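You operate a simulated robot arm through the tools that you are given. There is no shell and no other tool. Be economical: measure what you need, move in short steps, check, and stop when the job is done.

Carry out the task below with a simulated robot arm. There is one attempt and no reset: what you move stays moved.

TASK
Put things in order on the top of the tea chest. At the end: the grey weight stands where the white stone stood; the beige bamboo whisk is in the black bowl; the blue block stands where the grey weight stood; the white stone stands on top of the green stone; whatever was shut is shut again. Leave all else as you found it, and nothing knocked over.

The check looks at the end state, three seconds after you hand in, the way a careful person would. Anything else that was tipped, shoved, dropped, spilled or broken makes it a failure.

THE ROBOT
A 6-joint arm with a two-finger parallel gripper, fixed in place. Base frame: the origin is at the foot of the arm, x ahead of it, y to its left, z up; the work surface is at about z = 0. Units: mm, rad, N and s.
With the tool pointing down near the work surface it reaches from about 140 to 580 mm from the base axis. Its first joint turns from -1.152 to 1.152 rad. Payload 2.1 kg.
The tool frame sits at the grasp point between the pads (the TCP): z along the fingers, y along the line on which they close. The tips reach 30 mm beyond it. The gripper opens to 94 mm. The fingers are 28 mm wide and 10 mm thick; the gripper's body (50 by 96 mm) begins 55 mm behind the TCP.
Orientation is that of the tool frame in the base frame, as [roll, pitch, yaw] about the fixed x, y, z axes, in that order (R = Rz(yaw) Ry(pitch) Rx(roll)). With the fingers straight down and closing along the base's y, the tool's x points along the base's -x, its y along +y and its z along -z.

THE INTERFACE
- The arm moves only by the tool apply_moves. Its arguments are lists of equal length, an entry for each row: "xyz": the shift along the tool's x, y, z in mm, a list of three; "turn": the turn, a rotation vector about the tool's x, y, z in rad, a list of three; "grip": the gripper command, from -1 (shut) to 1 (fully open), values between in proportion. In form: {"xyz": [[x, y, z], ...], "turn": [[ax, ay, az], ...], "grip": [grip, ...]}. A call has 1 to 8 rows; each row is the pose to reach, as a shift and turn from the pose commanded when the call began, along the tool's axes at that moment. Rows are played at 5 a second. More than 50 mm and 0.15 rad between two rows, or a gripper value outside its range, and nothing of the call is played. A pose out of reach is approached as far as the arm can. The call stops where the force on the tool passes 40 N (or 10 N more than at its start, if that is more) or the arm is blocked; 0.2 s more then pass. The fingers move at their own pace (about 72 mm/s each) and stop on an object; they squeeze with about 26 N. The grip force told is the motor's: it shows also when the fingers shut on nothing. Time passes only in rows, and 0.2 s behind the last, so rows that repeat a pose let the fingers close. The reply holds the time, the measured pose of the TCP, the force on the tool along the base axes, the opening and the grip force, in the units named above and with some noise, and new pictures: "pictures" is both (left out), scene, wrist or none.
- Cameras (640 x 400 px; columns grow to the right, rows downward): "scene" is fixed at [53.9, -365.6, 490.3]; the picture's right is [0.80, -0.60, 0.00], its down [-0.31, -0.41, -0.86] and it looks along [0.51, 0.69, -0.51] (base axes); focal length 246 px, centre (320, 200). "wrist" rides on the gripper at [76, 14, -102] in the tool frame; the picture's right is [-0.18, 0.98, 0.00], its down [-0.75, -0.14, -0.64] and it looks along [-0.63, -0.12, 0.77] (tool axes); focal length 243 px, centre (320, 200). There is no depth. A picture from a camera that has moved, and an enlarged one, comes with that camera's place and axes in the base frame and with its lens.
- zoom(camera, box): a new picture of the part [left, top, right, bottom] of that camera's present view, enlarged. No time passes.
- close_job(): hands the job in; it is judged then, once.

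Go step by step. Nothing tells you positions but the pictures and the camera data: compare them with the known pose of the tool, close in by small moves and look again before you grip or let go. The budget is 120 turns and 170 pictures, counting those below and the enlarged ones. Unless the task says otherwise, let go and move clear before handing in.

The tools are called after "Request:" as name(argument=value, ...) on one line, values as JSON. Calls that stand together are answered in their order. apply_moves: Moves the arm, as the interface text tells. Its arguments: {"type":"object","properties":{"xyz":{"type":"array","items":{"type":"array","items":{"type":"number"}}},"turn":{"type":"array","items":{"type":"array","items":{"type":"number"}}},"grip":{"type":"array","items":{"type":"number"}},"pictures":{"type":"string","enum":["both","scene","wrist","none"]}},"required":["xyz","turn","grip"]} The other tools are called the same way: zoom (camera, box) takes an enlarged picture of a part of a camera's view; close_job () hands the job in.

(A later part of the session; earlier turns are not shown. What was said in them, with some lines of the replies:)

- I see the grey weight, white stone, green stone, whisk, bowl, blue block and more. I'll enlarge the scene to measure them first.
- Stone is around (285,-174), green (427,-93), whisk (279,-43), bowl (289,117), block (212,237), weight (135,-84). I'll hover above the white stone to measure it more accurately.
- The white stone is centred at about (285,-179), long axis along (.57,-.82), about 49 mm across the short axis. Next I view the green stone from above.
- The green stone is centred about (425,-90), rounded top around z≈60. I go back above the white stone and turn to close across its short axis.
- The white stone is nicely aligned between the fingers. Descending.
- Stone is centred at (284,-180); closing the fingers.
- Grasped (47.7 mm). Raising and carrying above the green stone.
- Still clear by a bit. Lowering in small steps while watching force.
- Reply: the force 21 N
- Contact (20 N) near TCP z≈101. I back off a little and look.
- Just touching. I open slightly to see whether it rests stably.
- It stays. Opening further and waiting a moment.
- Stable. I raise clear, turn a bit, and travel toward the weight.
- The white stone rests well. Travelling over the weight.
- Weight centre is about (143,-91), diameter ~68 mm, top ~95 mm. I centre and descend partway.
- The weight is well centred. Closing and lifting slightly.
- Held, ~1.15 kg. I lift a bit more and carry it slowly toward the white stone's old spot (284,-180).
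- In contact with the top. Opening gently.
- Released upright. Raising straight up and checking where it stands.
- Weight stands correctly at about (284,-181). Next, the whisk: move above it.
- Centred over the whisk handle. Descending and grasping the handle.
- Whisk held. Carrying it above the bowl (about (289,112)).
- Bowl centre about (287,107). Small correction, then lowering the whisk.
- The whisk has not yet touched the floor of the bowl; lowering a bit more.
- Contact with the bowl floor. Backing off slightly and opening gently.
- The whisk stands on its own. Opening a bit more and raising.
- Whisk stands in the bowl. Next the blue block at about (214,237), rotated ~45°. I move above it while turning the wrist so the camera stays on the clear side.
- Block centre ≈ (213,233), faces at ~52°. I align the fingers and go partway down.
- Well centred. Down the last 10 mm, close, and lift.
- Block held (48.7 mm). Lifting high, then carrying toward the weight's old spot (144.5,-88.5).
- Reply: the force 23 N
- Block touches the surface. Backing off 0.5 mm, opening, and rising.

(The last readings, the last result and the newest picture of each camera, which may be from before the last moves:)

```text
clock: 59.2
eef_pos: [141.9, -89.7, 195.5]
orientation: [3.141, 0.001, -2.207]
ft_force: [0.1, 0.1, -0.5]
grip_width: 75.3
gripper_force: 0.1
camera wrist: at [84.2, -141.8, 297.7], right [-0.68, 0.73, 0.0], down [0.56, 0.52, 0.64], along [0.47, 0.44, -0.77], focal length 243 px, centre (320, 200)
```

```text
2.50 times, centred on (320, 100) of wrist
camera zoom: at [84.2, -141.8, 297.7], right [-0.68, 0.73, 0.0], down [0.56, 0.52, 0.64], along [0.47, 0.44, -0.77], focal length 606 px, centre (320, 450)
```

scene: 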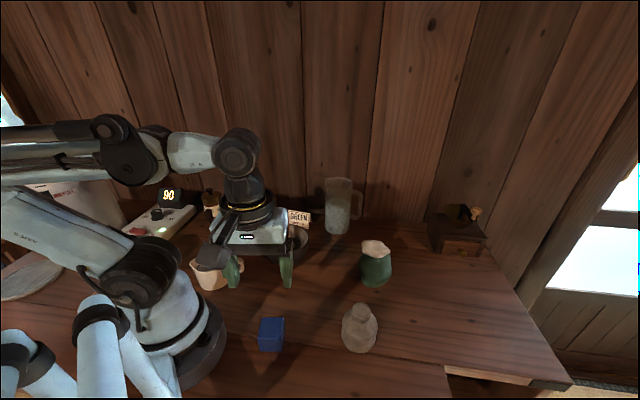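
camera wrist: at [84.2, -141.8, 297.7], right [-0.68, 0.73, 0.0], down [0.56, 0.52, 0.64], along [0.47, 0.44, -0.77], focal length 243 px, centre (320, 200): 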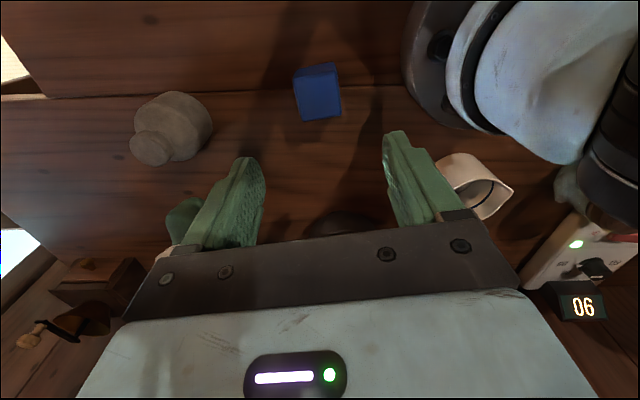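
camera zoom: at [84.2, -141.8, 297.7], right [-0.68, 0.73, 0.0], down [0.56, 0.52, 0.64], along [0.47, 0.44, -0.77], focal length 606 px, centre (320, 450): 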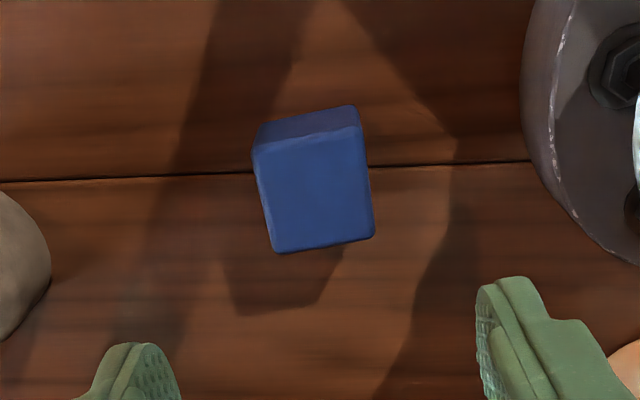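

All four moves look done. I move the arm clear and take a final look.

Request:
apply_moves(xyz=[[-20, -20, -25], [-40, -40, -50], [-60, -60, -75], [-80, -80, -100], [-95, -98, -105], [-111, -116, -105], [-111, -116, -105]], turn=[[0, 0, 0], [0, 0, 0], [0, 0, 0], [0, 0, 0], [0, 0, 0], [0, 0, 0], [0, 0, 0]], grip=[0.6, 0.6, 0.6, 0.6, 0.6, 0.6, 0.6], pictures="scene")

Request:
zoom(camera="scene", box=[180, 170, 420, 370])

Request:
zoom(camera="scene", box=[170, 170, 330, 290])

```text
clock: 60.8
eef_pos: [305.3, -68.6, 302.7]
orientation: [-3.141, -0.001, -2.211]
ft_force: [-1.5, -0.3, 0.3]
grip_width: 75.6
gripper_force: 0.0
```

scene: 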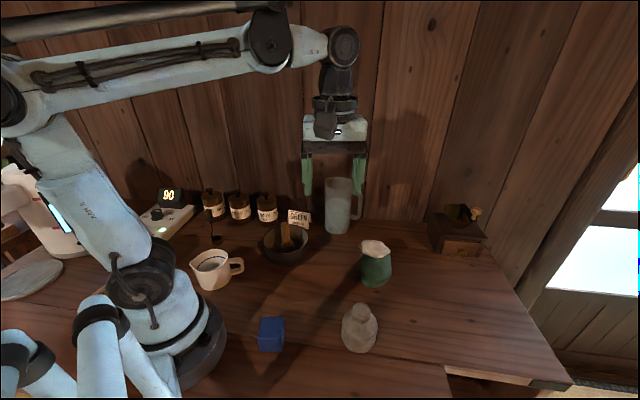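

```text
2.00 times, centred on (300, 270) of scene
camera zoom: at [53.9, -365.6, 490.3], right [0.8, -0.6, 0.0], down [-0.31, -0.41, -0.86], along [0.51, 0.69, -0.51], focal length 492 px, centre (360, 60)
```

zoom: 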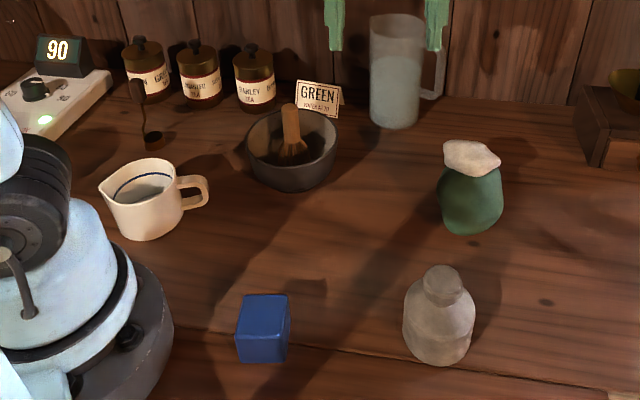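

```text
3.33 times, centred on (250, 230) of scene
camera zoom: at [53.9, -365.6, 490.3], right [0.8, -0.6, 0.0], down [-0.31, -0.41, -0.86], along [0.51, 0.69, -0.51], focal length 820 px, centre (553, 100)
```

zoom: 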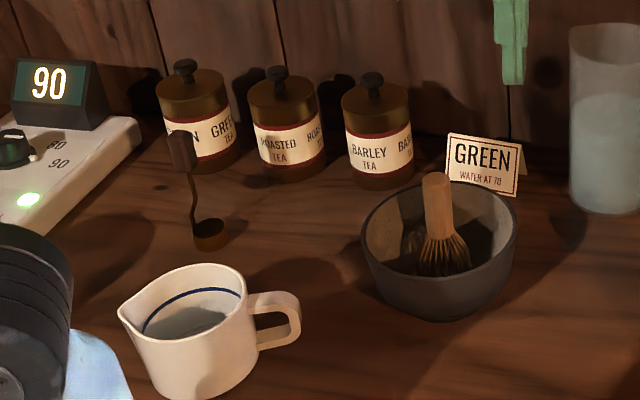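

The weight, whisk, block and white stone are all in their places. Nothing else has moved and the arm is clear, so I'm handing in.

Request:
close_job()

```text
The job is handed in.
```

I've handed the job in, and the final pictures show all four moves done:
- **Grey weight:** stands where the white stone stood.
- **Beige whisk:** is in the black bowl.
- **Blue block:** stands where the grey weight stood.
- **White stone:** rests on top of the green stone.

I opened nothing, so nothing needed shutting again, and nothing else looks tipped or moved.
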